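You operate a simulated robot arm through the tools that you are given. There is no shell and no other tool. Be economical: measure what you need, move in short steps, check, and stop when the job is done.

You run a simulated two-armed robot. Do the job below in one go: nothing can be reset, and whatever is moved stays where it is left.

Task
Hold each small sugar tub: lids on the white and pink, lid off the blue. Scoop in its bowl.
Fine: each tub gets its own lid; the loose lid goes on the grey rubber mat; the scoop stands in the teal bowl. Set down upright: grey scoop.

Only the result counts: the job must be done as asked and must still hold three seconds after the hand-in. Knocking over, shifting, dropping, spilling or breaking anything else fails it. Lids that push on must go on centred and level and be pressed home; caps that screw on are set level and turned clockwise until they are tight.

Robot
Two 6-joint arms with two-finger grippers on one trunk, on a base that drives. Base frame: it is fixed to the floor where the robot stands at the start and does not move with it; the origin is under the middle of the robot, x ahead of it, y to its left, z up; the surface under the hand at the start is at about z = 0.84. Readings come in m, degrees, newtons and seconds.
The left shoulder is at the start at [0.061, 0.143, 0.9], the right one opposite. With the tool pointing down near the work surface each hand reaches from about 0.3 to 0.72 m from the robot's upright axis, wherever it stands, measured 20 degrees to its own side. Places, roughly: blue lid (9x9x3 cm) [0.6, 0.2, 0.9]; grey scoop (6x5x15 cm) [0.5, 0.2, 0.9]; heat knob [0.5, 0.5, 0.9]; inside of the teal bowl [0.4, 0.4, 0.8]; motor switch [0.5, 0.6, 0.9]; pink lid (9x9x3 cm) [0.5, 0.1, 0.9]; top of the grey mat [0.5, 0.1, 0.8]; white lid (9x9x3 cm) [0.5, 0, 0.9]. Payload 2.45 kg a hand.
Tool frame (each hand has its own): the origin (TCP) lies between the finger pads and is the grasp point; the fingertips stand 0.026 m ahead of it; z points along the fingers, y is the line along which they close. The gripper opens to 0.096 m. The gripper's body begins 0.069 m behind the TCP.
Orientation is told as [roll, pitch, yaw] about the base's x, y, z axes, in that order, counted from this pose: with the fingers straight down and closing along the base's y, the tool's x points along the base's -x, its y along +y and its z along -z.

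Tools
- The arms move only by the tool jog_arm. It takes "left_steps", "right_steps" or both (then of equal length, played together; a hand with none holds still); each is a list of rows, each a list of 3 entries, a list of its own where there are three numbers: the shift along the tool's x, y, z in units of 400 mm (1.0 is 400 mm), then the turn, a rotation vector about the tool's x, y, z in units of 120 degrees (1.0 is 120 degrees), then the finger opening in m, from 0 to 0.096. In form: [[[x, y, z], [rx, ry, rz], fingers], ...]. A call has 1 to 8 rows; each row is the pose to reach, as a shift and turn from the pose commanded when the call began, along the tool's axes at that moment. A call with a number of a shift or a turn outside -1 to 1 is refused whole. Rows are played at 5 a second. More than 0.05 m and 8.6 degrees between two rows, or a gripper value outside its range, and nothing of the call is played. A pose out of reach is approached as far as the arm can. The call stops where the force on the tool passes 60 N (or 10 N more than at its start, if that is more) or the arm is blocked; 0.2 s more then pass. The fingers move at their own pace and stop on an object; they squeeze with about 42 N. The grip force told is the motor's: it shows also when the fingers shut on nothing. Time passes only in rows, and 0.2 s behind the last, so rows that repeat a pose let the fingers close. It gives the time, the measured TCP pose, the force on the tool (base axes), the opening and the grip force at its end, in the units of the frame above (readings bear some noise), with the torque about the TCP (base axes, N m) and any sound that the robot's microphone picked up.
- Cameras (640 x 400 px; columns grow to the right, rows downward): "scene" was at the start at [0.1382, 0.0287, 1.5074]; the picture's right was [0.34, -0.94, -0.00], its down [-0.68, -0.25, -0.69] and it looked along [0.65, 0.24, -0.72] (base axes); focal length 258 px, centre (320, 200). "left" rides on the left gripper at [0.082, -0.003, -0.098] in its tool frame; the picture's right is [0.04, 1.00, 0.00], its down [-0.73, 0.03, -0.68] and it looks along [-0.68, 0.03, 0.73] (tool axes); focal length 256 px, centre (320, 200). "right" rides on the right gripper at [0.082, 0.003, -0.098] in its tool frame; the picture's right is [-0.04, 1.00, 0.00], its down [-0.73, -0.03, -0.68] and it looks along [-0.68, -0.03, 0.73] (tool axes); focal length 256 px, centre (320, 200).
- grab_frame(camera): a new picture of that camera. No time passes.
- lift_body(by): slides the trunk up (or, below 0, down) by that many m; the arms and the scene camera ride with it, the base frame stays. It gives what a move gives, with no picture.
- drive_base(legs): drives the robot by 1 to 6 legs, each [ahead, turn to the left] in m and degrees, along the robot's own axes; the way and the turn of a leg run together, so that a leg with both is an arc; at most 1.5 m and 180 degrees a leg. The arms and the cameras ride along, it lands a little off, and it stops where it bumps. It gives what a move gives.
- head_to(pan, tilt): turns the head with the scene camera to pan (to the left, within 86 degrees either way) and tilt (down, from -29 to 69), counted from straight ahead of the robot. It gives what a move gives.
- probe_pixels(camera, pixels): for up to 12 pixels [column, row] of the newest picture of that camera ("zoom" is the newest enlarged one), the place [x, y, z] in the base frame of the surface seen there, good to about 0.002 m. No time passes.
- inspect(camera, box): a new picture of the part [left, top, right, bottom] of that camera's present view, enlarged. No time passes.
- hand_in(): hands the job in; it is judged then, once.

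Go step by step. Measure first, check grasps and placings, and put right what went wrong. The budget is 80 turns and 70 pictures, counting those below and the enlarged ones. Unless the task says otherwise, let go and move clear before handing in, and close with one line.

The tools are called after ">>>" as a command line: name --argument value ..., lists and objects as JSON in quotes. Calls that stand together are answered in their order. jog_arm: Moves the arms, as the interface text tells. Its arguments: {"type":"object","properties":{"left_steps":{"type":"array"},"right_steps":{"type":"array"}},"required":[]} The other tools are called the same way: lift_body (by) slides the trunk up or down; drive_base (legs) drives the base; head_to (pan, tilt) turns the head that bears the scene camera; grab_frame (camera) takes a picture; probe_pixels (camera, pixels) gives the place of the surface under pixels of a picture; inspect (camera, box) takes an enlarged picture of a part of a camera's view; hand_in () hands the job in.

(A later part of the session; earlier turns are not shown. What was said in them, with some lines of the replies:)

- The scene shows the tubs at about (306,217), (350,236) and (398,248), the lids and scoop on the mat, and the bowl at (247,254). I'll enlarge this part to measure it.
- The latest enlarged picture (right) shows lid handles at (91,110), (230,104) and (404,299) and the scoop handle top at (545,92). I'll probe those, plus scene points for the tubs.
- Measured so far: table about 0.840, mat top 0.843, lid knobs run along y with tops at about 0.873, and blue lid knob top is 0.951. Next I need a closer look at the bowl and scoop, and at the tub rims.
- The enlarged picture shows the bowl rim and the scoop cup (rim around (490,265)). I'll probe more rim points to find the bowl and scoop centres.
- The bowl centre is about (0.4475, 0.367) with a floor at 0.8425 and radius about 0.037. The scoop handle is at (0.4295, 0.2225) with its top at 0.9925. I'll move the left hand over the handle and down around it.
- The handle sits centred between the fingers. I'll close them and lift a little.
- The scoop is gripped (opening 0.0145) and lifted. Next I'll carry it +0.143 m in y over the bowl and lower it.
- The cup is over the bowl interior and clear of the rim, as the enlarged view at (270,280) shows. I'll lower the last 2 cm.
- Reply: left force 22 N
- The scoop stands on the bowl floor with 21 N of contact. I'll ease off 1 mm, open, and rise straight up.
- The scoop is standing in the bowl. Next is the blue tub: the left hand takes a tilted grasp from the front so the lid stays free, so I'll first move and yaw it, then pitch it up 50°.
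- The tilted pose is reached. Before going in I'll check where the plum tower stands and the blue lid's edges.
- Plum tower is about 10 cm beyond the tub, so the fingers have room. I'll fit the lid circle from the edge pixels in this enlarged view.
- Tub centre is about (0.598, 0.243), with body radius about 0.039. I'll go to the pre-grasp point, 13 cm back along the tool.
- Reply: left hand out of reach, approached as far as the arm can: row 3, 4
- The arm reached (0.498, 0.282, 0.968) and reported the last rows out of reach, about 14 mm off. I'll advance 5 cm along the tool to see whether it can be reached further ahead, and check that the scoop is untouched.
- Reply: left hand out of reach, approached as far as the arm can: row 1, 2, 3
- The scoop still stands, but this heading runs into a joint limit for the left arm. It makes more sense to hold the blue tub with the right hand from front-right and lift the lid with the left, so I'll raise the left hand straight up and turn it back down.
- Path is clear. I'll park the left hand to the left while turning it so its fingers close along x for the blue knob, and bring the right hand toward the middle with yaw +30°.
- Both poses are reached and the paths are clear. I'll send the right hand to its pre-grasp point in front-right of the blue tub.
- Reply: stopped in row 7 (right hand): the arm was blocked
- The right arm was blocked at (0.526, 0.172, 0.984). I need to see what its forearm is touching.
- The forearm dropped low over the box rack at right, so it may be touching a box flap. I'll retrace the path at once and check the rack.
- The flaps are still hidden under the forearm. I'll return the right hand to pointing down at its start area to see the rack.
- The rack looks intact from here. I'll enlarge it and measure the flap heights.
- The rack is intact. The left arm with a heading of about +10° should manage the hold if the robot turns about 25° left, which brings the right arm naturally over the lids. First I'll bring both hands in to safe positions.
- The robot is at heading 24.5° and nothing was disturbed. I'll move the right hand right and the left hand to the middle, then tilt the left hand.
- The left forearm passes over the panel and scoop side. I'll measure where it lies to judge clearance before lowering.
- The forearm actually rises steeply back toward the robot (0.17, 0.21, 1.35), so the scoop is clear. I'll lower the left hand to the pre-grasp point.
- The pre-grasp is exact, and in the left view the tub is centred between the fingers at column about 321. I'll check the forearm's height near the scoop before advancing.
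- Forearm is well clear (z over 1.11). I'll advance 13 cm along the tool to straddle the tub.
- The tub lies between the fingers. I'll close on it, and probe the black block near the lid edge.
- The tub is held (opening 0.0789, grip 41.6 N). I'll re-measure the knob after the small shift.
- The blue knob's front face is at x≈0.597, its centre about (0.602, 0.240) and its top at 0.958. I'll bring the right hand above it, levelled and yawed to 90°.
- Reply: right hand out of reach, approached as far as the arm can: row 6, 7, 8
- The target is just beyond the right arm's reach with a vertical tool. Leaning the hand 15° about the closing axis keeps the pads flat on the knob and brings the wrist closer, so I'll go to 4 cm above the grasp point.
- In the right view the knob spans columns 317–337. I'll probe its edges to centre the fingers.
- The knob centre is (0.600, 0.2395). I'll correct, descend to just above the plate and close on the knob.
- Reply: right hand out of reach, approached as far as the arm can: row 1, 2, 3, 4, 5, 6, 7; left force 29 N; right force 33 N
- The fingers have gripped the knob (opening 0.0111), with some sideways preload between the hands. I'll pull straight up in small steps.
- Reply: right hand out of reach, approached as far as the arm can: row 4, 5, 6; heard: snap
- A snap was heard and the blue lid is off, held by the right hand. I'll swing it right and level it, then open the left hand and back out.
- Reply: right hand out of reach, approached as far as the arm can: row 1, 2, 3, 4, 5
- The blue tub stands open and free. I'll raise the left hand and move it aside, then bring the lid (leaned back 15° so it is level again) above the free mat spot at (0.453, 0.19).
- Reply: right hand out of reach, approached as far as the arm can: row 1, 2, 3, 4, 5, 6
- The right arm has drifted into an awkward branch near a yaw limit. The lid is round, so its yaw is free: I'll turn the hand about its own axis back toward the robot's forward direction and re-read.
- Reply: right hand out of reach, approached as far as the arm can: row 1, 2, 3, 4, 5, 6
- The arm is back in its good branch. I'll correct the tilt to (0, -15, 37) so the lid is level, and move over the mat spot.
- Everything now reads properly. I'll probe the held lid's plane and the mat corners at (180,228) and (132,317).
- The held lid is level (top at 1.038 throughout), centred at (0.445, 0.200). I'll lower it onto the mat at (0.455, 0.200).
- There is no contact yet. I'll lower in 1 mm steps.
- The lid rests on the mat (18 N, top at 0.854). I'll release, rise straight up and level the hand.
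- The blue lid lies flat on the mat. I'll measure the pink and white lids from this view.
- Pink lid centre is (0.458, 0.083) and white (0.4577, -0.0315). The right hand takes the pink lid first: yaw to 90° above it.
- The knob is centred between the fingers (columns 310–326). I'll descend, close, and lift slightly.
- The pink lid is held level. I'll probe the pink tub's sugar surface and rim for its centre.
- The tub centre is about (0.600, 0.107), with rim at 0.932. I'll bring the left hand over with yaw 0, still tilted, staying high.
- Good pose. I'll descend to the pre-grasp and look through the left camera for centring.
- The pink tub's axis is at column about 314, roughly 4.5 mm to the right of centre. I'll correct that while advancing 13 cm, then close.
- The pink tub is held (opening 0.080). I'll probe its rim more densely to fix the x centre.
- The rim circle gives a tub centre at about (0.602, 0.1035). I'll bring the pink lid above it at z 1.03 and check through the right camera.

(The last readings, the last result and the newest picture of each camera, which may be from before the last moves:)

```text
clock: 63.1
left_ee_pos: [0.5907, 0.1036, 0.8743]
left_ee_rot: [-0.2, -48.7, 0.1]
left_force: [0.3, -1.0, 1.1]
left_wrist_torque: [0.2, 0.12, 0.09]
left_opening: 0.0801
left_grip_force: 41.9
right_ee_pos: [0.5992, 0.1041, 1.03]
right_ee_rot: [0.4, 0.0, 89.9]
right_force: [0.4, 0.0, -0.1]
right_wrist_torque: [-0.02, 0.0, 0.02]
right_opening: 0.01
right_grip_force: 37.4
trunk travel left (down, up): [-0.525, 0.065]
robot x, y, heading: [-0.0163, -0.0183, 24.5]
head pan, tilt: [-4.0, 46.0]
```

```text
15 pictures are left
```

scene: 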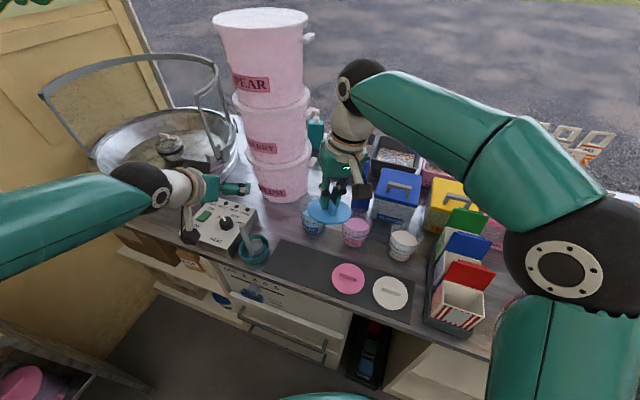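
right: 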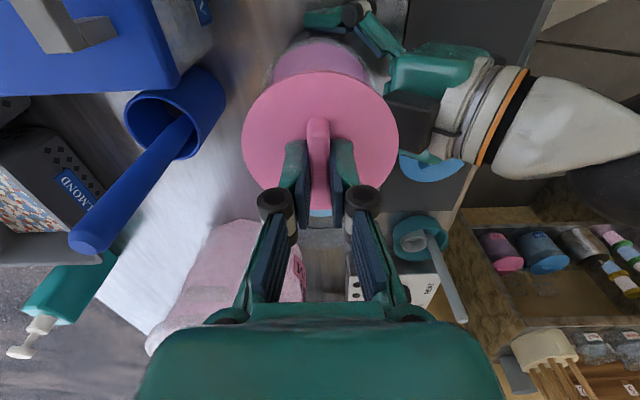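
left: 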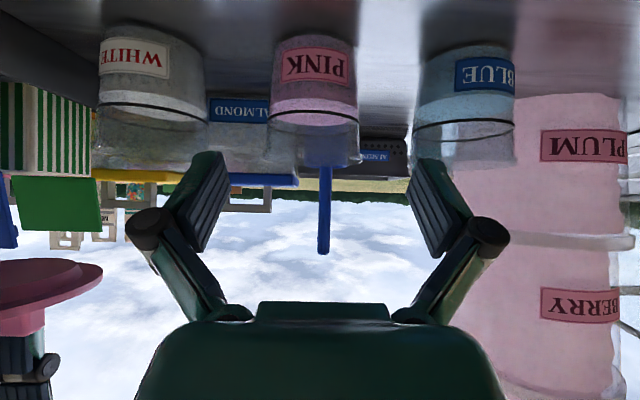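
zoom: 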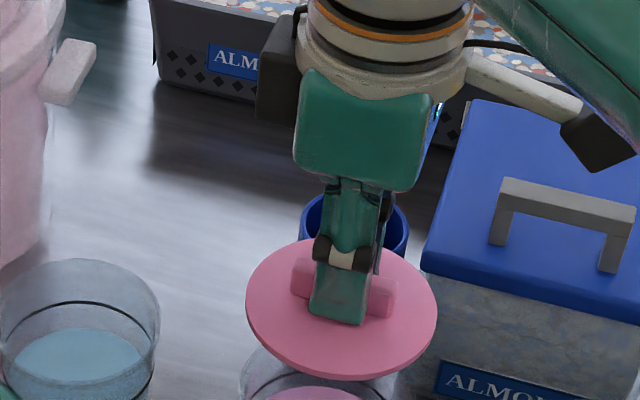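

I'll probe the lid's edges and the visible tub rim in the right view to compare centres.

>>> probe_pixels --camera "right" --pixels '[[245, 140], [395, 140], [318, 75], [260, 100], [380, 100], [275, 70], [366, 70], [318, 40], [290, 45], [347, 45], [280, 200], [360, 200]]'

>>> probe_pixels --camera "zoom" --pixels '[[250, 300], [434, 310], [345, 376], [300, 250], [340, 345]]'

```text
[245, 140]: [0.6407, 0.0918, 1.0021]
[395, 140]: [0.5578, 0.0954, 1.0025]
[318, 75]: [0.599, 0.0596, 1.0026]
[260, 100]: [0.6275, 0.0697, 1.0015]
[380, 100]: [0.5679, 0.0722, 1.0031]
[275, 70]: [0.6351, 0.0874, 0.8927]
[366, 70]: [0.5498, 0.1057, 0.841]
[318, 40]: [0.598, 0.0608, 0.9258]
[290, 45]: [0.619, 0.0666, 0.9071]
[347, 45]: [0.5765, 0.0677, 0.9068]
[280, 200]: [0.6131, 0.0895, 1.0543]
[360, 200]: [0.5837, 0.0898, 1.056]
```

```text
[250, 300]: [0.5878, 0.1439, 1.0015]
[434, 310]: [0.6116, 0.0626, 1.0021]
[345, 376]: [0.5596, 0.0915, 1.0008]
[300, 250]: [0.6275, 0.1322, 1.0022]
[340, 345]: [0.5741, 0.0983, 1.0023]
```

The lid centre (0.5995, 0.103) and tub centre (0.600, 0.1033) agree within about 1 mm. I'll lower 6 cm in slowing steps; home is about 6.25 cm down.

>>> jog_arm --right_steps '[[[0, 0, 0.06], [0, 0, 0], 0.0], [[0, 0, 0.11], [0, 0, 0], 0.0], [[0, 0, 0.125], [0, 0, 0], 0.0], [[0, 0, 0.134], [0, 0, 0], 0.0], [[0, 0, 0.142], [0, 0, 0], 0.0], [[0, 0, 0.15], [0, 0, 0], 0.0], [[0, 0, 0.157], [0, 0, 0], 0.0]]'

>>> inspect --camera "scene" --box '[300, 170, 412, 240]'

```text
clock: 64.7
left_ee_pos: [0.5892, 0.1018, 0.8735]
left_ee_rot: [-0.1, -48.8, -0.1]
left_force: [0.0, 0.5, -1.1]
left_wrist_torque: [0.36, 0.99, 0.15]
left_opening: 0.0797
left_grip_force: 41.9
right_ee_pos: [0.5988, 0.1015, 0.9684]
right_ee_rot: [0.3, 0.2, 89.9]
right_force: [-2.4, -7.7, 18.0]
right_wrist_torque: [-0.86, 0.04, 0.03]
right_opening: 0.0097
right_grip_force: 36.9
trunk travel left (down, up): [-0.525, 0.065]
robot x, y, heading: [-0.0178, -0.017, 24.7]
head pan, tilt: [-4.0, 46.0]
heard: snap
```

```text
5.71 times, centred on (356, 205) of scene
```

zoom: 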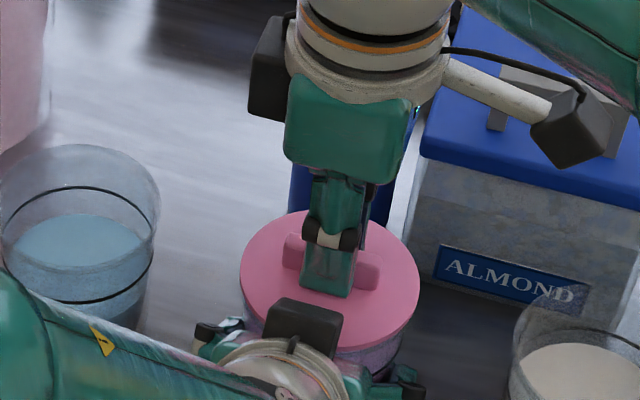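

A snap was heard. I'll verify the lid's height and level.

>>> probe_pixels --camera "zoom" --pixels '[[250, 275], [412, 275], [300, 225], [375, 335], [260, 240], [400, 310], [395, 235], [255, 300]]'

```text
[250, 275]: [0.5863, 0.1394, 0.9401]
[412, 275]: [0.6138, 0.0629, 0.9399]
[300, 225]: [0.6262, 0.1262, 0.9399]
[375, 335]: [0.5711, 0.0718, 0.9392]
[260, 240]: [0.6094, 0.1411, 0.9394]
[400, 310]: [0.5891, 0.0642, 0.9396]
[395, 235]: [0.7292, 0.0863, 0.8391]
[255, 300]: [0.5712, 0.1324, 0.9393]
```

The pink lid is home and level (0.9395 all round). I'll release the right hand and rise, then open the left and back out.

>>> jog_arm --right_steps '[[[0, 0, 0], [0, 0, 0], 0.04], [[0, 0, 0], [0, 0, 0], 0.04], [[0, 0, -0.05], [0, 0, 0], 0.04], [[0, 0, -0.13], [0, 0, 0], 0.04], [[0.05, 0, -0.18], [0, 0, 0], 0.04], [[0.1, 0, -0.18], [0, 0, 0], 0.04], [[0.1, 0, -0.18], [0, 0, 0], 0.04], [[0.1, 0, -0.18], [0, 0, 0], 0.04]]' --left_steps '[[[0, 0, 0], [0, 0, 0], 0.06], [[0, 0, 0], [0, 0, 0], 0.06], [[0, 0, 0], [0, 0, 0], 0.085], [[0, 0, 0], [0, 0, 0], 0.096], [[0, 0, 0], [0, 0, 0], 0.096], [[0, 0, -0.06], [0, 0, 0], 0.096], [[0, 0, -0.16], [0, 0, 0], 0.096], [[0, 0, -0.27], [0, 0, 0], 0.096]]'

>>> jog_arm --left_steps '[[[-0.03, 0, -0.09], [0, 0, 0], 0.096], [[-0.11, 0.04, -0.15], [0, 0, 0], 0.096], [[-0.19, 0.1, -0.21], [0, 0, 0], 0.096], [[-0.26, 0.17, -0.27], [0, 0, 0], 0.096]]'

>>> grab_frame --camera "scene"

```text
clock: 66.5
left_ee_pos: [0.5071, 0.1021, 0.9487]
left_ee_rot: [0.0, -48.9, 0.0]
left_force: [-0.6, 0.0, 0.4]
left_wrist_torque: [0.04, 0.01, -0.01]
left_opening: 0.096
left_grip_force: 0.0
right_ee_pos: [0.5984, 0.0639, 1.0415]
right_ee_rot: [0.2, 0.1, 90.0]
right_force: [-0.4, -1.3, 0.2]
right_wrist_torque: [0.0, -0.03, 0.02]
right_opening: 0.0399
right_grip_force: 0.0
trunk travel left (down, up): [-0.525, 0.065]
robot x, y, heading: [-0.0148, -0.0165, 24.4]
head pan, tilt: [-4.0, 46.0]
```

```text
clock: 67.5
left_ee_pos: [0.4964, 0.1697, 1.0984]
left_ee_rot: [-0.2, -49.0, 0.1]
left_force: [0.3, -0.5, -0.5]
left_wrist_torque: [-0.02, 0.0, -0.03]
left_opening: 0.0957
left_grip_force: 0.1
right_ee_pos: [0.6014, 0.0642, 1.0399]
right_ee_rot: [0.2, 0.0, 90.0]
right_force: [0.7, 0.2, 0.0]
right_wrist_torque: [0.0, 0.01, 0.0]
right_opening: 0.0399
right_grip_force: 0.1
trunk travel left (down, up): [-0.525, 0.065]
robot x, y, heading: [-0.0184, -0.0179, 24.6]
head pan, tilt: [-4.0, 46.0]
```

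```text
13 pictures are left
```

scene: 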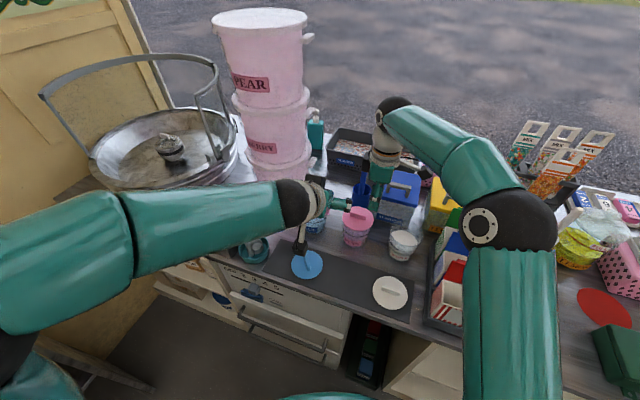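

The pink tub is closed and everything is in place. Next the right hand goes over to the white lid at (0.4577, -0.0315) and stops above it.

>>> jog_arm --right_steps '[[[0.06, 0.07, 0.0], [0, 0, 0], 0.04], [[0.12, 0.14, 0.0], [0, 0, 0], 0.04], [[0.18, 0.22, 0.0], [0, 0, 0], 0.04], [[0.22, 0.3, 0.02], [0, 0, 0], 0.04], [[0.239, 0.356, 0.08], [0, 0, 0], 0.04], [[0.239, 0.356, 0.17], [0, 0, 0], 0.04], [[0.239, 0.356, 0.2], [0, 0, 0], 0.04], [[0.239, 0.356, 0.2], [0, 0, 0], 0.04]]'

>>> grab_frame --camera "right"

```text
clock: 69.3
left_ee_pos: [0.4954, 0.1694, 1.0983]
left_ee_rot: [-0.2, -48.7, 0.0]
left_force: [0.6, -0.3, 0.2]
left_wrist_torque: [-0.01, -0.02, 0.0]
left_opening: 0.0961
left_grip_force: 0.0
right_ee_pos: [0.4583, -0.0332, 0.9619]
right_ee_rot: [0.3, 0.0, 90.0]
right_force: [0.9, -0.3, -0.3]
right_wrist_torque: [0.01, 0.01, 0.01]
right_opening: 0.0402
right_grip_force: 0.1
trunk travel left (down, up): [-0.525, 0.065]
robot x, y, heading: [-0.0161, -0.0168, 24.4]
head pan, tilt: [-4.0, 46.0]
```

```text
12 pictures are left
```

right: 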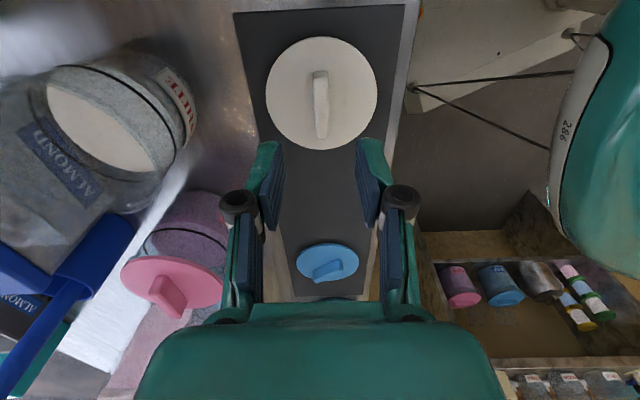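

The white knob is centred (columns 313–329). I'll descend, close, lift and park it up to the right.

>>> jog_arm --right_steps '[[[-0.004, 0, 0.08], [0, 0, 0], 0.04], [[-0.004, 0, 0.16], [0, 0, 0], 0.04], [[-0.004, 0, 0.201], [0, 0, 0], 0.04], [[-0.004, 0, 0.201], [0, 0, 0], 0.0], [[-0.004, 0, 0.201], [0, 0, 0], 0.0], [[-0.004, 0, 0.201], [0, 0, 0], 0.0], [[-0.004, 0, 0.15], [0, 0, 0], 0.0], [[-0.004, 0, 0.08], [0, 0, 0], 0.0]]'

>>> jog_arm --right_steps '[[[0, 0, -0.1], [0, 0, 0], 0.0], [[0, 0, -0.2], [0, 0, 0], 0.0], [[0.04, 0, -0.3], [0, 0, 0], 0.0], [[0.12, -0.03, -0.36], [0, 0, 0], 0.0], [[0.22, -0.06, -0.4], [0, 0, 0], 0.0], [[0.32, -0.1, -0.4], [0, 0, 0], 0.0]]'

>>> inspect --camera "scene" --box '[340, 190, 500, 290]'

```text
clock: 71.1
left_ee_pos: [0.4951, 0.1691, 1.0991]
left_ee_rot: [0.0, -48.9, 0.0]
left_force: [0.0, -0.3, -0.2]
left_wrist_torque: [0.03, 0.02, 0.01]
left_opening: 0.096
left_grip_force: 0.0
right_ee_pos: [0.4589, -0.032, 0.9303]
right_ee_rot: [0.2, 0.0, 90.0]
right_force: [-0.1, 0.2, -0.5]
right_wrist_torque: [0.01, -0.02, 0.02]
right_opening: 0.01
right_grip_force: 37.1
trunk travel left (down, up): [-0.525, 0.065]
robot x, y, heading: [-0.02, -0.0174, 24.3]
head pan, tilt: [-4.0, 46.0]
```

```text
clock: 72.5
left_ee_pos: [0.4962, 0.1696, 1.0975]
left_ee_rot: [0.0, -48.9, -0.1]
left_force: [-0.1, -0.7, 0.3]
left_wrist_torque: [-0.01, 0.02, -0.01]
left_opening: 0.096
left_grip_force: 0.1
right_ee_pos: [0.4976, -0.1601, 1.0875]
right_ee_rot: [0.2, 0.1, 89.9]
right_force: [0.7, -0.1, -0.7]
right_wrist_torque: [0.0, 0.03, 0.0]
right_opening: 0.01
right_grip_force: 37.7
trunk travel left (down, up): [-0.525, 0.065]
robot x, y, heading: [-0.0146, -0.0153, 24.6]
head pan, tilt: [-4.0, 46.0]
```

```text
4.00 times, centred on (420, 240) of scene
```

zoom: 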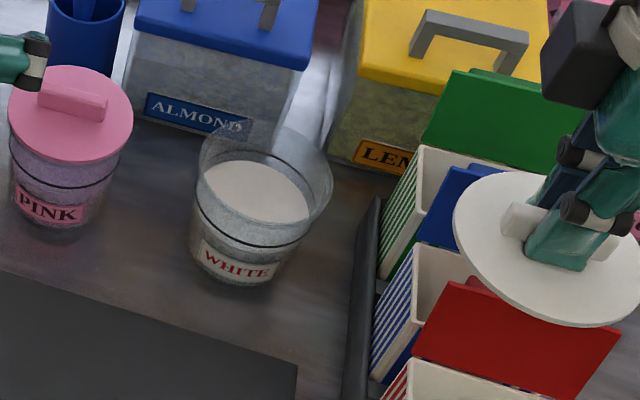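

The white lid is held and parked. I'll probe the white tub's sugar edges and rim.

>>> probe_pixels --camera "zoom" --pixels '[[207, 182], [306, 205], [255, 163], [260, 220], [200, 155], [206, 145], [222, 133], [240, 126], [262, 122], [245, 235], [235, 282], [225, 225]]'

```text
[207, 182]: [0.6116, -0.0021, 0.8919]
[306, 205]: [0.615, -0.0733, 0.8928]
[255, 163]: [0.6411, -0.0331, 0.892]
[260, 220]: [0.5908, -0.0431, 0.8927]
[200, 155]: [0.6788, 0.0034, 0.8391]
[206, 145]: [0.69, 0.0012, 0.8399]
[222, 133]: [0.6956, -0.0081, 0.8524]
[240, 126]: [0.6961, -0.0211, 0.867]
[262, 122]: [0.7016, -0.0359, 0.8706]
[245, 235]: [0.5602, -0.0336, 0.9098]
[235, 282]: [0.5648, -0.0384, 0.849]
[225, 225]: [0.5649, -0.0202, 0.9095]
```

The white tub's centre is about (0.602, -0.036). I'll bring the left hand over with yaw -15°, staying high.

>>> jog_arm --left_steps '[[[0.0176, -0.082, -0.022], [0.0188, 0, 0.0164], 0.096], [[0.035, -0.164, -0.044], [0.0377, 0, 0.0329], 0.096], [[0.053, -0.247, -0.065], [0.0565, 0, 0.0493], 0.096], [[0.07, -0.329, -0.087], [0.0754, 0, 0.0658], 0.096], [[0.088, -0.411, -0.109], [0.0942, 0, 0.0822], 0.096], [[0.088, -0.411, -0.109], [0.0942, 0, 0.0822], 0.096]]'

```text
clock: 73.9
left_ee_pos: [0.4406, 0.0058, 1.0991]
left_ee_rot: [-0.1, -48.8, -14.9]
left_force: [-0.7, 0.7, 0.5]
left_wrist_torque: [0.0, 0.0, 0.0]
left_opening: 0.0962
left_grip_force: 0.1
right_ee_pos: [0.4983, -0.159, 1.0883]
right_ee_rot: [0.3, 0.1, 89.9]
right_force: [0.2, 0.0, -0.1]
right_wrist_torque: [0.0, -0.02, 0.01]
right_opening: 0.0097
right_grip_force: 37.3
trunk travel left (down, up): [-0.525, 0.065]
robot x, y, heading: [-0.0175, -0.0182, 24.5]
head pan, tilt: [-4.0, 46.0]
```

The pose is as commanded. I'll descend to the pre-grasp and check centring.

>>> jog_arm --left_steps '[[[0.041, 0.001, 0.085], [0, 0, 0], 0.096], [[0.083, 0.002, 0.17], [0, 0, 0], 0.096], [[0.124, 0.003, 0.254], [0, 0, 0], 0.096], [[0.1655, 0.004, 0.339], [0, 0, 0], 0.096], [[0.1655, 0.004, 0.339], [0, 0, 0], 0.096]]'

>>> grab_frame --camera "left"

```text
clock: 75.3
left_ee_pos: [0.5089, 0.0137, 0.9949]
left_ee_rot: [-1.8, -52.5, -11.1]
left_force: [-0.4, 0.9, -0.1]
left_wrist_torque: [-0.04, -0.02, -0.02]
left_opening: 0.0958
left_grip_force: 0.0
right_ee_pos: [0.4985, -0.1593, 1.0862]
right_ee_rot: [0.3, 0.0, 89.9]
right_force: [-0.1, 0.5, 0.0]
right_wrist_torque: [-0.03, 0.04, 0.02]
right_opening: 0.0097
right_grip_force: 37.1
trunk travel left (down, up): [-0.525, 0.065]
robot x, y, heading: [-0.0193, -0.0146, 24.6]
head pan, tilt: [-4.0, 46.0]
stopped in row 5 (left hand): the arm was blocked; the commanded pose is now the measured one
```

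```text
10 pictures are left
```

left: 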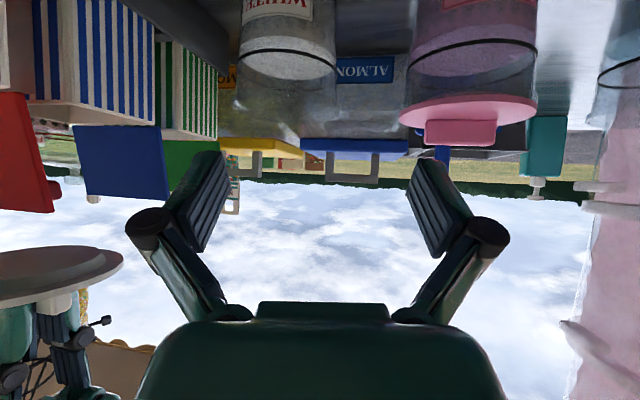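

The left arm was blocked again by reaching too far across the body. Turning the robot about 15° right should fix that, so I'll raise the left hand first, then turn.

>>> jog_arm --left_steps '[[[-0.08, 0, -0.061], [0, 0, 0], 0.096], [[-0.159, 0, -0.122], [0, 0, 0], 0.096], [[-0.238, 0.03, -0.19], [0, 0, 0], 0.096], [[-0.238, 0.06, -0.25], [0, 0, 0], 0.096]]'

>>> drive_base --legs '[[0, -15]]'

>>> head_to --pan 5 --tilt 46

>>> grab_frame --camera "scene"

```text
clock: 76.3
left_ee_pos: [0.4911, 0.0421, 1.1292]
left_ee_rot: [-1.6, -52.3, -11.6]
left_force: [0.1, -0.2, 0.0]
left_wrist_torque: [0.0, 0.01, -0.05]
left_opening: 0.0962
left_grip_force: 0.0
right_ee_pos: [0.4986, -0.1593, 1.0877]
right_ee_rot: [0.3, 0.0, 89.9]
right_force: [0.0, 0.6, -0.5]
right_wrist_torque: [-0.03, -0.03, -0.01]
right_opening: 0.0096
right_grip_force: 37.0
trunk travel left (down, up): [-0.525, 0.065]
robot x, y, heading: [-0.0171, -0.0175, 24.7]
head pan, tilt: [-4.0, 46.0]
```

```text
clock: 77.6
left_ee_pos: [0.4922, -0.0909, 1.1298]
left_ee_rot: [-1.5, -52.3, -26.6]
left_force: [-0.4, -0.4, 0.7]
left_wrist_torque: [-0.03, -0.03, 0.03]
left_opening: 0.0957
left_grip_force: 0.0
right_ee_pos: [0.4459, -0.2876, 1.0879]
right_ee_rot: [0.2, 0.0, 75.1]
right_force: [-0.6, 0.0, 0.2]
right_wrist_torque: [0.01, -0.01, -0.01]
right_opening: 0.0099
right_grip_force: 37.1
trunk travel left (down, up): [-0.525, 0.065]
robot x, y, heading: [-0.0134, -0.0068, 9.5]
head pan, tilt: [-4.0, 46.0]
```

```text
clock: 78.3
left_ee_pos: [0.492, -0.0905, 1.1287]
left_ee_rot: [-1.6, -52.4, -26.5]
left_force: [0.9, 0.5, -0.6]
left_wrist_torque: [-0.02, 0.0, 0.0]
left_opening: 0.0962
left_grip_force: 0.1
right_ee_pos: [0.4466, -0.2865, 1.0874]
right_ee_rot: [0.3, -0.1, 75.1]
right_force: [0.0, -0.1, -0.3]
right_wrist_torque: [-0.01, 0.01, -0.03]
right_opening: 0.0096
right_grip_force: 37.6
trunk travel left (down, up): [-0.525, 0.065]
robot x, y, heading: [-0.0131, -0.0082, 9.7]
head pan, tilt: [5.0, 46.0]
```

```text
9 pictures are left
```

scene: 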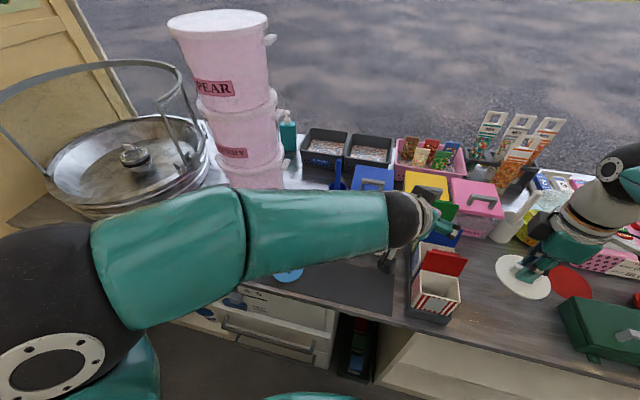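

The robot is now at heading 9.6° and nothing is disturbed. I'll bring the left hand to the staging pose with yaw -15° and tilt -48.8°.

>>> jog_arm --left_steps '[[[0.048, 0.039, -0.033], [-0.022, 0.0075, -0.0145], 0.096], [[0.097, 0.078, -0.066], [-0.0445, 0.015, -0.029], 0.096], [[0.145, 0.117, -0.1], [-0.067, 0.0225, -0.0435], 0.096], [[0.1935, 0.156, -0.1325], [-0.089, 0.03, -0.058], 0.096], [[0.1935, 0.156, -0.1325], [-0.089, 0.03, -0.058], 0.096]]'

```text
clock: 79.5
left_ee_pos: [0.4427, 0.0057, 1.099]
left_ee_rot: [0.8, -48.6, -15.6]
left_force: [0.0, 0.1, -0.3]
left_wrist_torque: [-0.03, -0.02, 0.01]
left_opening: 0.0962
left_grip_force: 0.0
right_ee_pos: [0.4452, -0.2867, 1.0876]
right_ee_rot: [0.2, 0.1, 75.1]
right_force: [-0.2, -0.3, -0.3]
right_wrist_torque: [-0.01, -0.05, -0.03]
right_opening: 0.0099
right_grip_force: 37.2
trunk travel left (down, up): [-0.525, 0.065]
robot x, y, heading: [-0.0143, -0.0029, 9.4]
head pan, tilt: [5.0, 46.0]
```

That pose is good. I'll descend to the pre-grasp point and look through the left camera.

>>> jog_arm --left_steps '[[[0.042, 0.001, 0.084], [0.0067, 0, 0], 0.096], [[0.084, 0.002, 0.168], [0.0067, 0, 0], 0.096], [[0.125, 0.003, 0.252], [0.0067, 0, 0], 0.096], [[0.167, 0.004, 0.336], [0.0067, 0, 0], 0.096], [[0.167, 0.004, 0.336], [0.0067, 0, 0], 0.096]]'

>>> grab_frame --camera "left"

```text
clock: 80.7
left_ee_pos: [0.4996, -0.0077, 0.9603]
left_ee_rot: [0.0, -48.7, -15.4]
left_force: [-0.5, -0.2, 0.3]
left_wrist_torque: [-0.02, -0.05, 0.02]
left_opening: 0.0961
left_grip_force: 0.0
right_ee_pos: [0.4451, -0.287, 1.088]
right_ee_rot: [0.2, 0.0, 75.0]
right_force: [-0.8, 0.2, -0.1]
right_wrist_torque: [-0.06, -0.02, 0.01]
right_opening: 0.01
right_grip_force: 37.5
trunk travel left (down, up): [-0.525, 0.065]
robot x, y, heading: [-0.0155, -0.0053, 9.4]
head pan, tilt: [5.0, 46.0]
```

```text
8 pictures are left
```

left: 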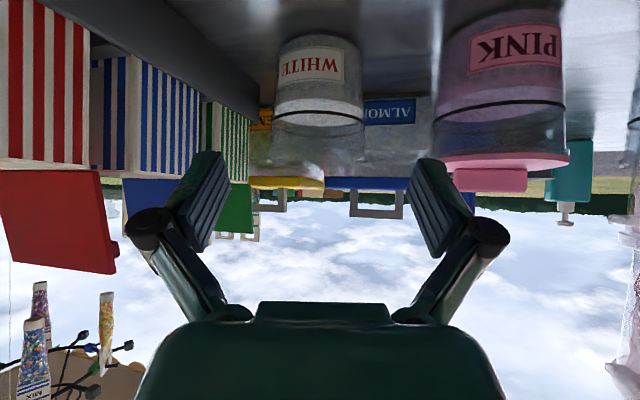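

The white tub is centred (columns 274–364). I'll advance 13 cm and close on it.

>>> jog_arm --left_steps '[[[0, 0, 0.06], [0, 0, 0], 0.096], [[0, 0, 0.14], [0, 0, 0], 0.096], [[0, 0, 0.22], [0, 0, 0], 0.096], [[0, 0, 0.3], [0, 0, 0], 0.096], [[0, 0, 0.322], [0, 0, 0], 0.096], [[0, 0, 0.322], [0, 0, 0], 0.085], [[0, 0, 0.322], [0, 0, 0], 0.06], [[0, 0, 0.322], [0, 0, 0], 0.06]]'

>>> inspect --camera "scene" --box '[340, 150, 500, 250]'

```text
clock: 82.5
left_ee_pos: [0.5912, -0.0317, 0.8752]
left_ee_rot: [0.0, -48.7, -15.7]
left_force: [0.2, -3.4, 1.2]
left_wrist_torque: [0.16, -0.11, -0.02]
left_opening: 0.0782
left_grip_force: 42.1
right_ee_pos: [0.4468, -0.2855, 1.0873]
right_ee_rot: [0.3, 0.0, 75.1]
right_force: [0.7, 0.0, -0.1]
right_wrist_torque: [0.01, -0.02, 0.01]
right_opening: 0.0098
right_grip_force: 37.4
trunk travel left (down, up): [-0.525, 0.065]
robot x, y, heading: [-0.0133, -0.0079, 9.6]
head pan, tilt: [5.0, 46.0]
```

```text
4.00 times, centred on (420, 200) of scene
```

zoom: 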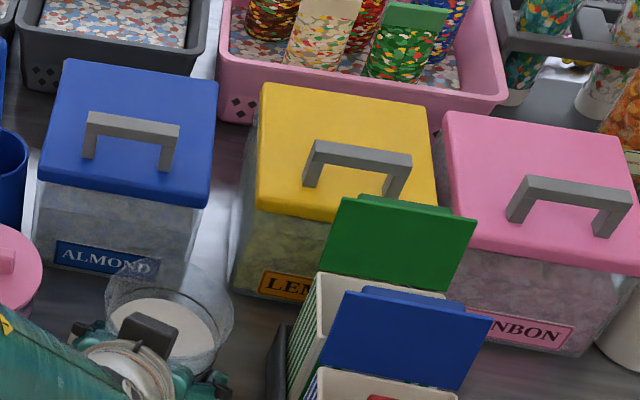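

The tub is held (opening 0.0782). I'll probe its rim and sugar edges to place the lid.

>>> probe_pixels --camera "zoom" --pixels '[[106, 295], [107, 282], [114, 275], [125, 270], [140, 267], [232, 300], [233, 325], [226, 345], [165, 300], [214, 335], [112, 320], [205, 320]]'

```text
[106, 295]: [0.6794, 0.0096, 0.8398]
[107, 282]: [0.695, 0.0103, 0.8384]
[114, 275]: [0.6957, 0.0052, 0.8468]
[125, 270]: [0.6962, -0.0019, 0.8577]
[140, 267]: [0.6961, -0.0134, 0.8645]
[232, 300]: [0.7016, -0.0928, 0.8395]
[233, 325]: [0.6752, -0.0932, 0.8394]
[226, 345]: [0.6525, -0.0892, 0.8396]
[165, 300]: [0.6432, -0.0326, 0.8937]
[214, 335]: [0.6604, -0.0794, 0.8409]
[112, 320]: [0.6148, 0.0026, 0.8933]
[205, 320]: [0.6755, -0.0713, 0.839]
```

The best centre estimate is (0.6028, -0.0349). I'll bring the white lid over it at z about 1.04 and check with the right camera.

>>> jog_arm --right_steps '[[[-0.1, -0.031, 0.0], [0, 0, 0], 0.0], [[-0.2, -0.062, 0.0], [0, 0, 0], 0.0], [[-0.3, -0.093, 0.0], [0, 0, 0], 0.0], [[-0.41, -0.125, 0.0], [0, 0, 0], 0.0], [[-0.51, -0.156, 0.02], [0, 0, 0], 0.0], [[-0.61, -0.187, 0.07], [0, 0, 0], 0.0], [[-0.7065, -0.2155, 0.1175], [0, 0, 0], 0.0], [[-0.7065, -0.2155, 0.1175], [0, 0, 0], 0.0]]'

>>> grab_frame --camera "right"

```text
clock: 84.3
left_ee_pos: [0.5914, -0.0301, 0.8765]
left_ee_rot: [-0.2, -48.8, -15.5]
left_force: [0.9, 0.0, 2.9]
left_wrist_torque: [0.38, -0.01, 0.06]
left_opening: 0.0781
left_grip_force: 41.7
right_ee_pos: [0.6034, -0.0358, 1.0404]
right_ee_rot: [0.3, 0.1, 75.1]
right_force: [0.5, 0.6, 0.4]
right_wrist_torque: [0.0, 0.01, -0.01]
right_opening: 0.01
right_grip_force: 37.6
trunk travel left (down, up): [-0.525, 0.065]
robot x, y, heading: [-0.0184, -0.0073, 9.3]
head pan, tilt: [5.0, 46.0]
```

```text
6 pictures are left
```

right: 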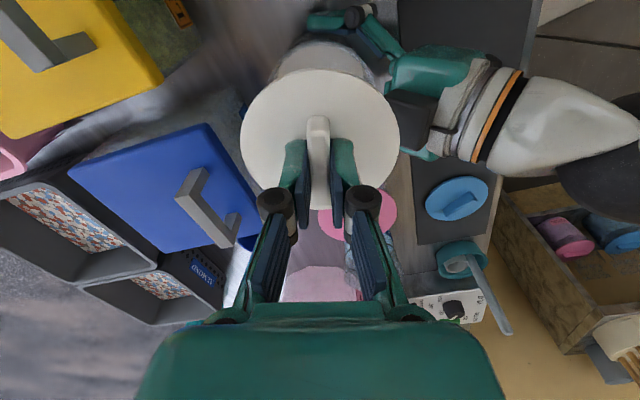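

I'll probe the lid edges and the tub body visible above it (rows 40–75).

>>> probe_pixels --camera "right" --pixels '[[245, 140], [395, 140], [320, 75], [262, 100], [380, 100], [320, 45], [295, 50], [345, 50], [280, 65], [362, 65], [305, 45], [335, 45]]'

```text
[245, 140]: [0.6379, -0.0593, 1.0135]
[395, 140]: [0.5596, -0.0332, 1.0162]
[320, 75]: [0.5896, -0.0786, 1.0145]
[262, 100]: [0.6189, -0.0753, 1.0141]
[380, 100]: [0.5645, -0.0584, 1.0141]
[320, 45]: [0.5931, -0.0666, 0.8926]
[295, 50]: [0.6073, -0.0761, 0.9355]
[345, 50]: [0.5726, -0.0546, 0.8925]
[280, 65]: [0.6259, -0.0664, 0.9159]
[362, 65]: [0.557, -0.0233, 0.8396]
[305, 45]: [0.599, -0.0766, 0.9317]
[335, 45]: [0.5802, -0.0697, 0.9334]
```

The lid centre is (0.602, -0.0365) and the tub centre about (0.6025, -0.0335), so I'll shift 3 mm in +y and press down 7.5 cm in slowing steps.

>>> jog_arm --right_steps '[[[-0.0073, 0.002, 0.05], [0, 0, 0], 0.0], [[-0.0073, 0.002, 0.105], [0, 0, 0], 0.0], [[-0.0073, 0.002, 0.145], [0, 0, 0], 0.0], [[-0.0073, 0.002, 0.16], [0, 0, 0], 0.0], [[-0.0073, 0.002, 0.168], [0, 0, 0], 0.0], [[-0.0073, 0.002, 0.176], [0, 0, 0], 0.0], [[-0.0073, 0.002, 0.183], [0, 0, 0], 0.0], [[-0.0073, 0.002, 0.189], [0, 0, 0], 0.0]]'

>>> inspect --camera "scene" --box '[320, 170, 480, 270]'

```text
clock: 86.1
left_ee_pos: [0.5903, -0.0304, 0.8766]
left_ee_rot: [-0.1, -48.5, -15.5]
left_force: [15.7, -5.3, -13.0]
left_wrist_torque: [0.67, 1.31, 0.01]
left_opening: 0.078
left_grip_force: 42.2
right_ee_pos: [0.6016, -0.032, 0.9683]
right_ee_rot: [0.1, -0.2, 75.0]
right_force: [-9.8, -0.1, 32.6]
right_wrist_torque: [-0.48, 0.35, 0.02]
right_opening: 0.0098
right_grip_force: 36.9
trunk travel left (down, up): [-0.525, 0.065]
robot x, y, heading: [-0.0151, -0.0066, 9.6]
head pan, tilt: [5.0, 46.0]
```

```text
4.00 times, centred on (400, 220) of scene
```

zoom: 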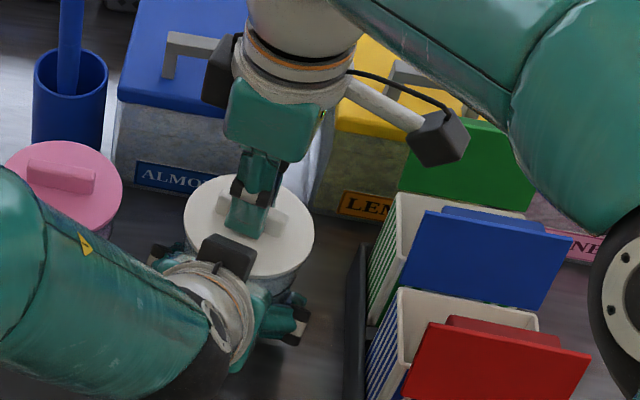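

No snap yet, at 33 N. I'll probe the lid plane.

>>> probe_pixels --camera "zoom" --pixels '[[192, 220], [305, 225], [215, 185], [275, 268], [190, 205], [300, 250], [290, 195], [205, 240], [60, 200]]'

```text
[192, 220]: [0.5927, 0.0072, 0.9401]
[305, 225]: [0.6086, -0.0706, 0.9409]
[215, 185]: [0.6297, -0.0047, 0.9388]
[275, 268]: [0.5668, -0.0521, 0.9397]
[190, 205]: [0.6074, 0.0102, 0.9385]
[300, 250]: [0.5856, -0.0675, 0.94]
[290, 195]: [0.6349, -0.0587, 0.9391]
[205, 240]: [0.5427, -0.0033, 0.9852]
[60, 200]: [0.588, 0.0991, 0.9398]
```

The lid is level at about 0.940 but has not snapped, so I'll press a little further.

>>> jog_arm --right_steps '[[[0, 0, 0.003], [0, 0, 0], 0.0], [[0, 0, 0.006], [0, 0, 0], 0.0], [[0, 0, 0.009], [0, 0, 0], 0.0], [[0, 0, 0.012], [0, 0, 0], 0.0], [[0, 0, 0.012], [0, 0, 0], 0.0]]'

```text
clock: 87.3
left_ee_pos: [0.5902, -0.0316, 0.8748]
left_ee_rot: [0.0, -48.5, -15.6]
left_force: [27.4, -2.5, -27.1]
left_wrist_torque: [0.93, 0.76, 0.01]
left_opening: 0.0774
left_grip_force: 42.0
right_ee_pos: [0.6011, -0.0316, 0.9658]
right_ee_rot: [0.0, -0.2, 75.1]
right_force: [-19.8, 3.8, 55.8]
right_wrist_torque: [0.09, 0.56, -0.16]
right_opening: 0.0099
right_grip_force: 37.2
trunk travel left (down, up): [-0.525, 0.065]
robot x, y, heading: [-0.0142, -0.0062, 9.6]
head pan, tilt: [5.0, 46.0]
```

Still no snap at 56 N with a sideways load, so the lid is probably about 2 mm off. I'll lift 12 mm, shift 2 mm toward -y and press again.

>>> jog_arm --right_steps '[[[0, 0, -0.015], [0, 0, 0], 0.0], [[0, 0, -0.035], [0, 0, 0], 0.0], [[0.005, -0.001, -0.035], [0, 0, 0], 0.0], [[0.005, -0.001, -0.022], [0, 0, 0], 0.0], [[0.005, -0.001, -0.012], [0, 0, 0], 0.0], [[0.005, -0.001, -0.006], [0, 0, 0], 0.0], [[0.005, -0.001, 0.0], [0, 0, 0], 0.0]]'

```text
clock: 88.9
left_ee_pos: [0.59, -0.0313, 0.8746]
left_ee_rot: [-0.1, -48.6, -15.8]
left_force: [22.5, -14.0, -33.5]
left_wrist_torque: [0.89, 0.06, -0.19]
left_opening: 0.0778
left_grip_force: 42.3
right_ee_pos: [0.6015, -0.0338, 0.9662]
right_ee_rot: [0.0, -0.3, 75.1]
right_force: [-15.7, 10.5, 50.0]
right_wrist_torque: [-0.02, 0.47, -0.01]
right_opening: 0.0096
right_grip_force: 37.7
trunk travel left (down, up): [-0.525, 0.065]
robot x, y, heading: [-0.0146, -0.0089, 9.7]
head pan, tilt: [5.0, 46.0]
```

The reaction forces (-16 N in x, +10 N in y) say the lid should sit more to -x and slightly +y. I'll lift, shift about (-2.5, +1.5) mm and press again.

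>>> jog_arm --right_steps '[[[0, 0, -0.015], [0, 0, 0], 0.0], [[0, 0, -0.035], [0, 0, 0], 0.0], [[-0.002, 0.007, -0.035], [0, 0, 0], 0.0], [[-0.002, 0.007, -0.022], [0, 0, 0], 0.0], [[-0.002, 0.007, -0.012], [0, 0, 0], 0.0], [[-0.002, 0.007, -0.006], [0, 0, 0], 0.0], [[-0.002, 0.007, 0.0], [0, 0, 0], 0.0]]'

```text
clock: 90.4
left_ee_pos: [0.5918, -0.0295, 0.876]
left_ee_rot: [-0.3, -48.5, -15.1]
left_force: [-1.3, 1.2, 1.7]
left_wrist_torque: [-0.41, 0.2, -0.1]
left_opening: 0.0778
left_grip_force: 41.6
right_ee_pos: [0.5996, -0.0342, 0.9712]
right_ee_rot: [-0.2, -0.2, 74.9]
right_force: [-1.1, 0.6, 6.0]
right_wrist_torque: [-0.21, 0.19, -0.05]
right_opening: 0.0098
right_grip_force: 37.3
trunk travel left (down, up): [-0.525, 0.065]
robot x, y, heading: [-0.0166, -0.0091, 9.5]
head pan, tilt: [5.0, 46.0]
stopped in row 7 (right hand): the force on the tool passed its limit at 66 N (the readings are from after the stop); the commanded pose is now the measured one
```

The press stopped at 66 N and settled at z 0.971. I need to look at the lid now.

>>> inspect --camera "scene" --box '[340, 190, 436, 250]'

>>> probe_pixels --camera "zoom" --pixels '[[190, 220], [380, 245], [230, 155], [330, 300], [185, 190], [370, 270], [355, 185], [280, 120], [100, 130], [340, 320], [360, 320], [370, 300]]'

```text
6.67 times, centred on (388, 220) of scene
```

zoom: 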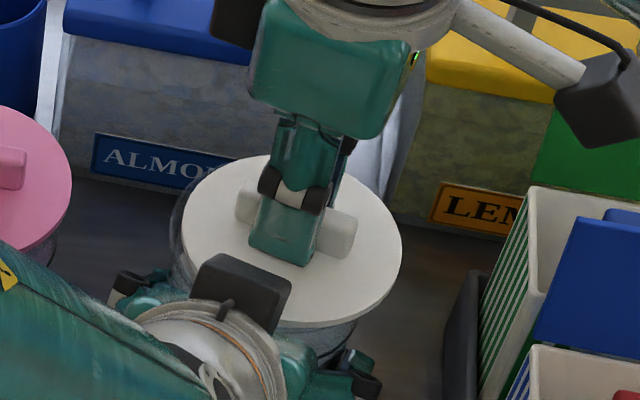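

```text
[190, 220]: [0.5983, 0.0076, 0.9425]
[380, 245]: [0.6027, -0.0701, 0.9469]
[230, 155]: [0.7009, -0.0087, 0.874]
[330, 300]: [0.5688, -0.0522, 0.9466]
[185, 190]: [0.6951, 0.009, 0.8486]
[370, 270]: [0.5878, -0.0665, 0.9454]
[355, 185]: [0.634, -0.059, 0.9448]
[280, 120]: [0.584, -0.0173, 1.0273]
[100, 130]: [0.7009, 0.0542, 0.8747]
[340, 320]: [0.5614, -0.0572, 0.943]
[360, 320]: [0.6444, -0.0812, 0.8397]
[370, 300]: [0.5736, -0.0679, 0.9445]
```

The view shows the tub rim peeking out on the left/back side at about (178,200), so the lid sits too far to -y. I'll probe that rim more closely.

>>> probe_pixels --camera "zoom" --pixels '[[172, 240], [174, 225], [174, 210], [176, 200], [180, 190], [186, 180], [194, 172], [204, 166], [170, 255], [177, 215], [180, 230], [178, 245]]'

>>> probe_pixels --camera "zoom" --pixels '[[190, 205], [200, 185], [215, 172], [240, 162], [300, 165], [380, 205], [398, 240], [400, 255], [390, 280], [345, 318], [310, 322], [330, 345]]'

```text
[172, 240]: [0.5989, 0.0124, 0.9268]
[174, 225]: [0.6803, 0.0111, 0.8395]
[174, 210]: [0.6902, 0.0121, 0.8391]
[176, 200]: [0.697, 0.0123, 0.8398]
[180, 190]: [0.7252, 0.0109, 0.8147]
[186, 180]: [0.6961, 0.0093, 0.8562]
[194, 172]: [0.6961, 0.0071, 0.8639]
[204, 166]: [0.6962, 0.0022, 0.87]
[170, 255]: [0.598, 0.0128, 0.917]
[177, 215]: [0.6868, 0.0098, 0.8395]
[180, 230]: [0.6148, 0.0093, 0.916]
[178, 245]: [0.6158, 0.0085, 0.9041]
```

```text
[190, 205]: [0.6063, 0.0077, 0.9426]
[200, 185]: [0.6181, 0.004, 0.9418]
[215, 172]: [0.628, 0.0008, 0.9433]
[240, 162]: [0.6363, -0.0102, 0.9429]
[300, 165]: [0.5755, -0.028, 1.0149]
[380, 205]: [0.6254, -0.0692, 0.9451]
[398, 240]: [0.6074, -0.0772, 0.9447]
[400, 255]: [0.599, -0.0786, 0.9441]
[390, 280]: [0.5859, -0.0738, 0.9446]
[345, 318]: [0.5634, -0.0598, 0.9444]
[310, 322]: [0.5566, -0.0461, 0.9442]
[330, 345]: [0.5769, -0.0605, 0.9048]
```

The tub's centre is now about (0.600, -0.030) and the lid's about (0.5997, -0.0353). I'll lift, shift +5 mm in y and press again.

>>> jog_arm --right_steps '[[[0, 0, -0.02], [0, 0, 0], 0.0], [[-0.0121, 0.0032, -0.03], [0, 0, 0], 0.0], [[-0.0121, 0.0032, -0.03], [0, 0, 0], 0.0], [[-0.0121, 0.0032, -0.012], [0, 0, 0], 0.0], [[-0.0121, 0.0032, 0.0], [0, 0, 0], 0.0], [[-0.0121, 0.0032, 0.006], [0, 0, 0], 0.0], [[-0.0121, 0.0032, 0.011], [0, 0, 0], 0.0]]'

```text
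clock: 92.0
left_ee_pos: [0.5911, -0.0294, 0.8761]
left_ee_rot: [-0.2, -48.7, -15.1]
left_force: [-1.7, -0.4, 4.9]
left_wrist_torque: [-0.49, -0.39, 0.03]
left_opening: 0.078
left_grip_force: 41.9
right_ee_pos: [0.6004, -0.0294, 0.9667]
right_ee_rot: [-0.2, -0.3, 75.0]
right_force: [5.8, -2.1, 8.6]
right_wrist_torque: [0.1, -0.09, 0.07]
right_opening: 0.0093
right_grip_force: 37.0
trunk travel left (down, up): [-0.525, 0.065]
robot x, y, heading: [-0.0124, -0.0034, 9.6]
head pan, tilt: [5.0, 46.0]
5 turns are left
```

The lid now sits down at 0.9667 with only 9 N and no side load, and 5 turns are left. I'll press further to snap it home.

>>> jog_arm --right_steps '[[[0, 0, 0.004], [0, 0, 0], 0.0], [[0, 0, 0.007], [0, 0, 0], 0.0], [[0, 0, 0.01], [0, 0, 0], 0.0], [[0, 0, 0.013], [0, 0, 0], 0.0], [[0, 0, 0.016], [0, 0, 0], 0.0], [[0, 0, 0.018], [0, 0, 0], 0.0], [[0, 0, 0.018], [0, 0, 0], 0.0]]'

```text
clock: 93.6
left_ee_pos: [0.5907, -0.0288, 0.8754]
left_ee_rot: [-0.2, -48.5, -15.3]
left_force: [10.6, 0.6, -9.6]
left_wrist_torque: [0.96, 0.03, -0.12]
left_opening: 0.0778
left_grip_force: 42.2
right_ee_pos: [0.6003, -0.0301, 0.9662]
right_ee_rot: [-1.0, -0.7, 74.6]
right_force: [2.4, 2.6, 51.7]
right_wrist_torque: [0.0, 0.25, -0.04]
right_opening: 0.0099
right_grip_force: 36.7
trunk travel left (down, up): [-0.525, 0.065]
robot x, y, heading: [-0.0111, -0.0048, 9.3]
head pan, tilt: [5.0, 46.0]
heard: snap
4 turns are left
```

A snap was heard and the white lid is home. I'll release and rise with the right hand, then open and back out with the left, and take a look.

>>> jog_arm --right_steps '[[[0, 0, -0.01], [0, 0, 0], 0.04], [[0, 0, -0.012], [0, 0, 0], 0.04], [[0, 0, -0.06], [0, 0, 0], 0.04], [[0, 0, -0.14], [0, 0, 0], 0.04], [[0.05, 0, -0.2], [0, 0, 0], 0.04], [[0.12, 0, -0.25], [0, 0, 0], 0.04], [[0.12, 0, -0.25], [0, 0, 0], 0.04], [[0.12, 0, -0.25], [0, 0, 0], 0.04]]' --left_steps '[[[0, 0, 0], [0, 0, 0], 0.06], [[0, 0, 0], [0, 0, 0], 0.06], [[0, 0, 0], [0, 0, 0], 0.085], [[0, 0, 0], [0, 0, 0], 0.096], [[0, 0, 0], [0, 0, 0], 0.096], [[0, 0, -0.06], [0, 0, 0], 0.096], [[0, 0, -0.17], [0, 0, 0], 0.096], [[0, 0, -0.29], [0, 0, 0], 0.096]]'

>>> grab_frame --camera "scene"

>>> probe_pixels --camera "scene" --pixels '[[370, 215], [388, 222], [385, 212], [380, 232], [340, 212], [400, 220]]'

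```text
clock: 95.4
left_ee_pos: [0.5086, -0.0077, 0.953]
left_ee_rot: [-0.2, -48.6, -15.0]
left_force: [-0.7, 0.0, 0.4]
left_wrist_torque: [0.03, -0.02, 0.02]
left_opening: 0.0962
left_grip_force: 0.1
right_ee_pos: [0.5859, -0.0771, 1.0575]
right_ee_rot: [-0.1, 0.0, 75.0]
right_force: [-0.5, -0.6, 0.3]
right_wrist_torque: [0.0, -0.03, -0.02]
right_opening: 0.0399
right_grip_force: 0.0
trunk travel left (down, up): [-0.525, 0.065]
robot x, y, heading: [-0.0169, -0.0084, 9.3]
head pan, tilt: [5.0, 46.0]
```

```text
3 pictures are left
```

scene: 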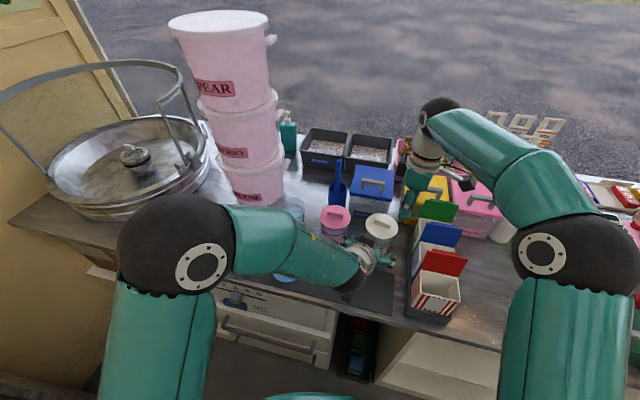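

```text
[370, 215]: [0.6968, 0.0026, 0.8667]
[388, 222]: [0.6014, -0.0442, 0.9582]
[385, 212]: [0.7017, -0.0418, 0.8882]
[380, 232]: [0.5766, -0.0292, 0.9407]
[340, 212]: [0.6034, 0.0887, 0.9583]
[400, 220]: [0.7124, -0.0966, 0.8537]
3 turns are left
```

Both lids show knob tops at 0.958 and the hands are free. I'll back the left hand up and away for a final check of the level.

>>> jog_arm --left_steps '[[[-0.04, 0, -0.06], [0, 0, 0], 0.096], [[-0.11, 0.02, -0.12], [0, 0, 0], 0.096], [[-0.18, 0.05, -0.18], [0, 0, 0], 0.096], [[-0.25, 0.08, -0.24], [0, 0, 0], 0.096]]'

>>> inspect --camera "scene" --box '[300, 180, 460, 280]'

>>> probe_pixels --camera "zoom" --pixels '[[265, 200], [370, 210], [290, 145], [340, 255], [275, 170], [360, 235], [350, 160], [290, 240]]'

```text
clock: 96.4
left_ee_pos: [0.5106, 0.0256, 1.09]
left_ee_rot: [-0.3, -48.5, -15.0]
left_force: [-0.3, 0.9, -0.3]
left_wrist_torque: [0.0, -0.03, -0.01]
left_opening: 0.0958
left_grip_force: 0.0
right_ee_pos: [0.5862, -0.0763, 1.057]
right_ee_rot: [-0.1, 0.0, 74.9]
right_force: [-0.1, 0.2, -0.1]
right_wrist_torque: [-0.03, 0.0, 0.0]
right_opening: 0.04
right_grip_force: 0.0
trunk travel left (down, up): [-0.525, 0.065]
robot x, y, heading: [-0.0172, -0.0059, 9.4]
head pan, tilt: [5.0, 46.0]
```

```text
4.00 times, centred on (380, 230) of scene
```

zoom: 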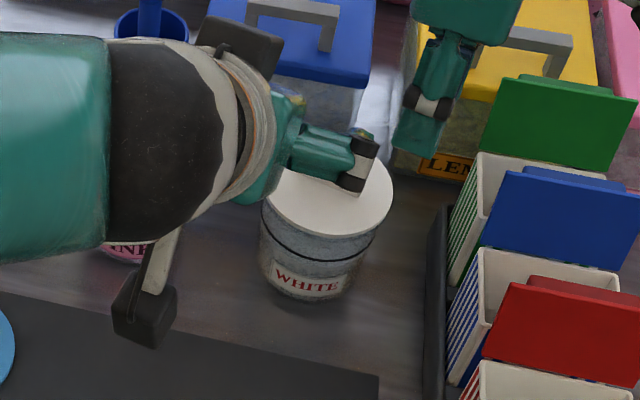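

```text
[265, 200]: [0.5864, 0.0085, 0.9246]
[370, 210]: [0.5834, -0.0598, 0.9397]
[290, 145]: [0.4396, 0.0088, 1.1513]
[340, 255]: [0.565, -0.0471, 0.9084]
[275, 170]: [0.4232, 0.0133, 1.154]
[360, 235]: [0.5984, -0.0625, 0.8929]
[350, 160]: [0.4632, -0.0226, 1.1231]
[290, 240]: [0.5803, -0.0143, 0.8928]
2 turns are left
```

The white lid sits centred on its tub, with its top at 0.9397, about the same as the pink lid's 0.9395. Both hands are clear, so I'm handing in.

>>> hand_in

```text
The job is handed in.
```

The job is handed in: the white and pink tubs were held and their own lids pressed on until they snapped, the blue tub was held and its lid now lies on the grey mat, and the grey scoop stands upright in the teal bowl.
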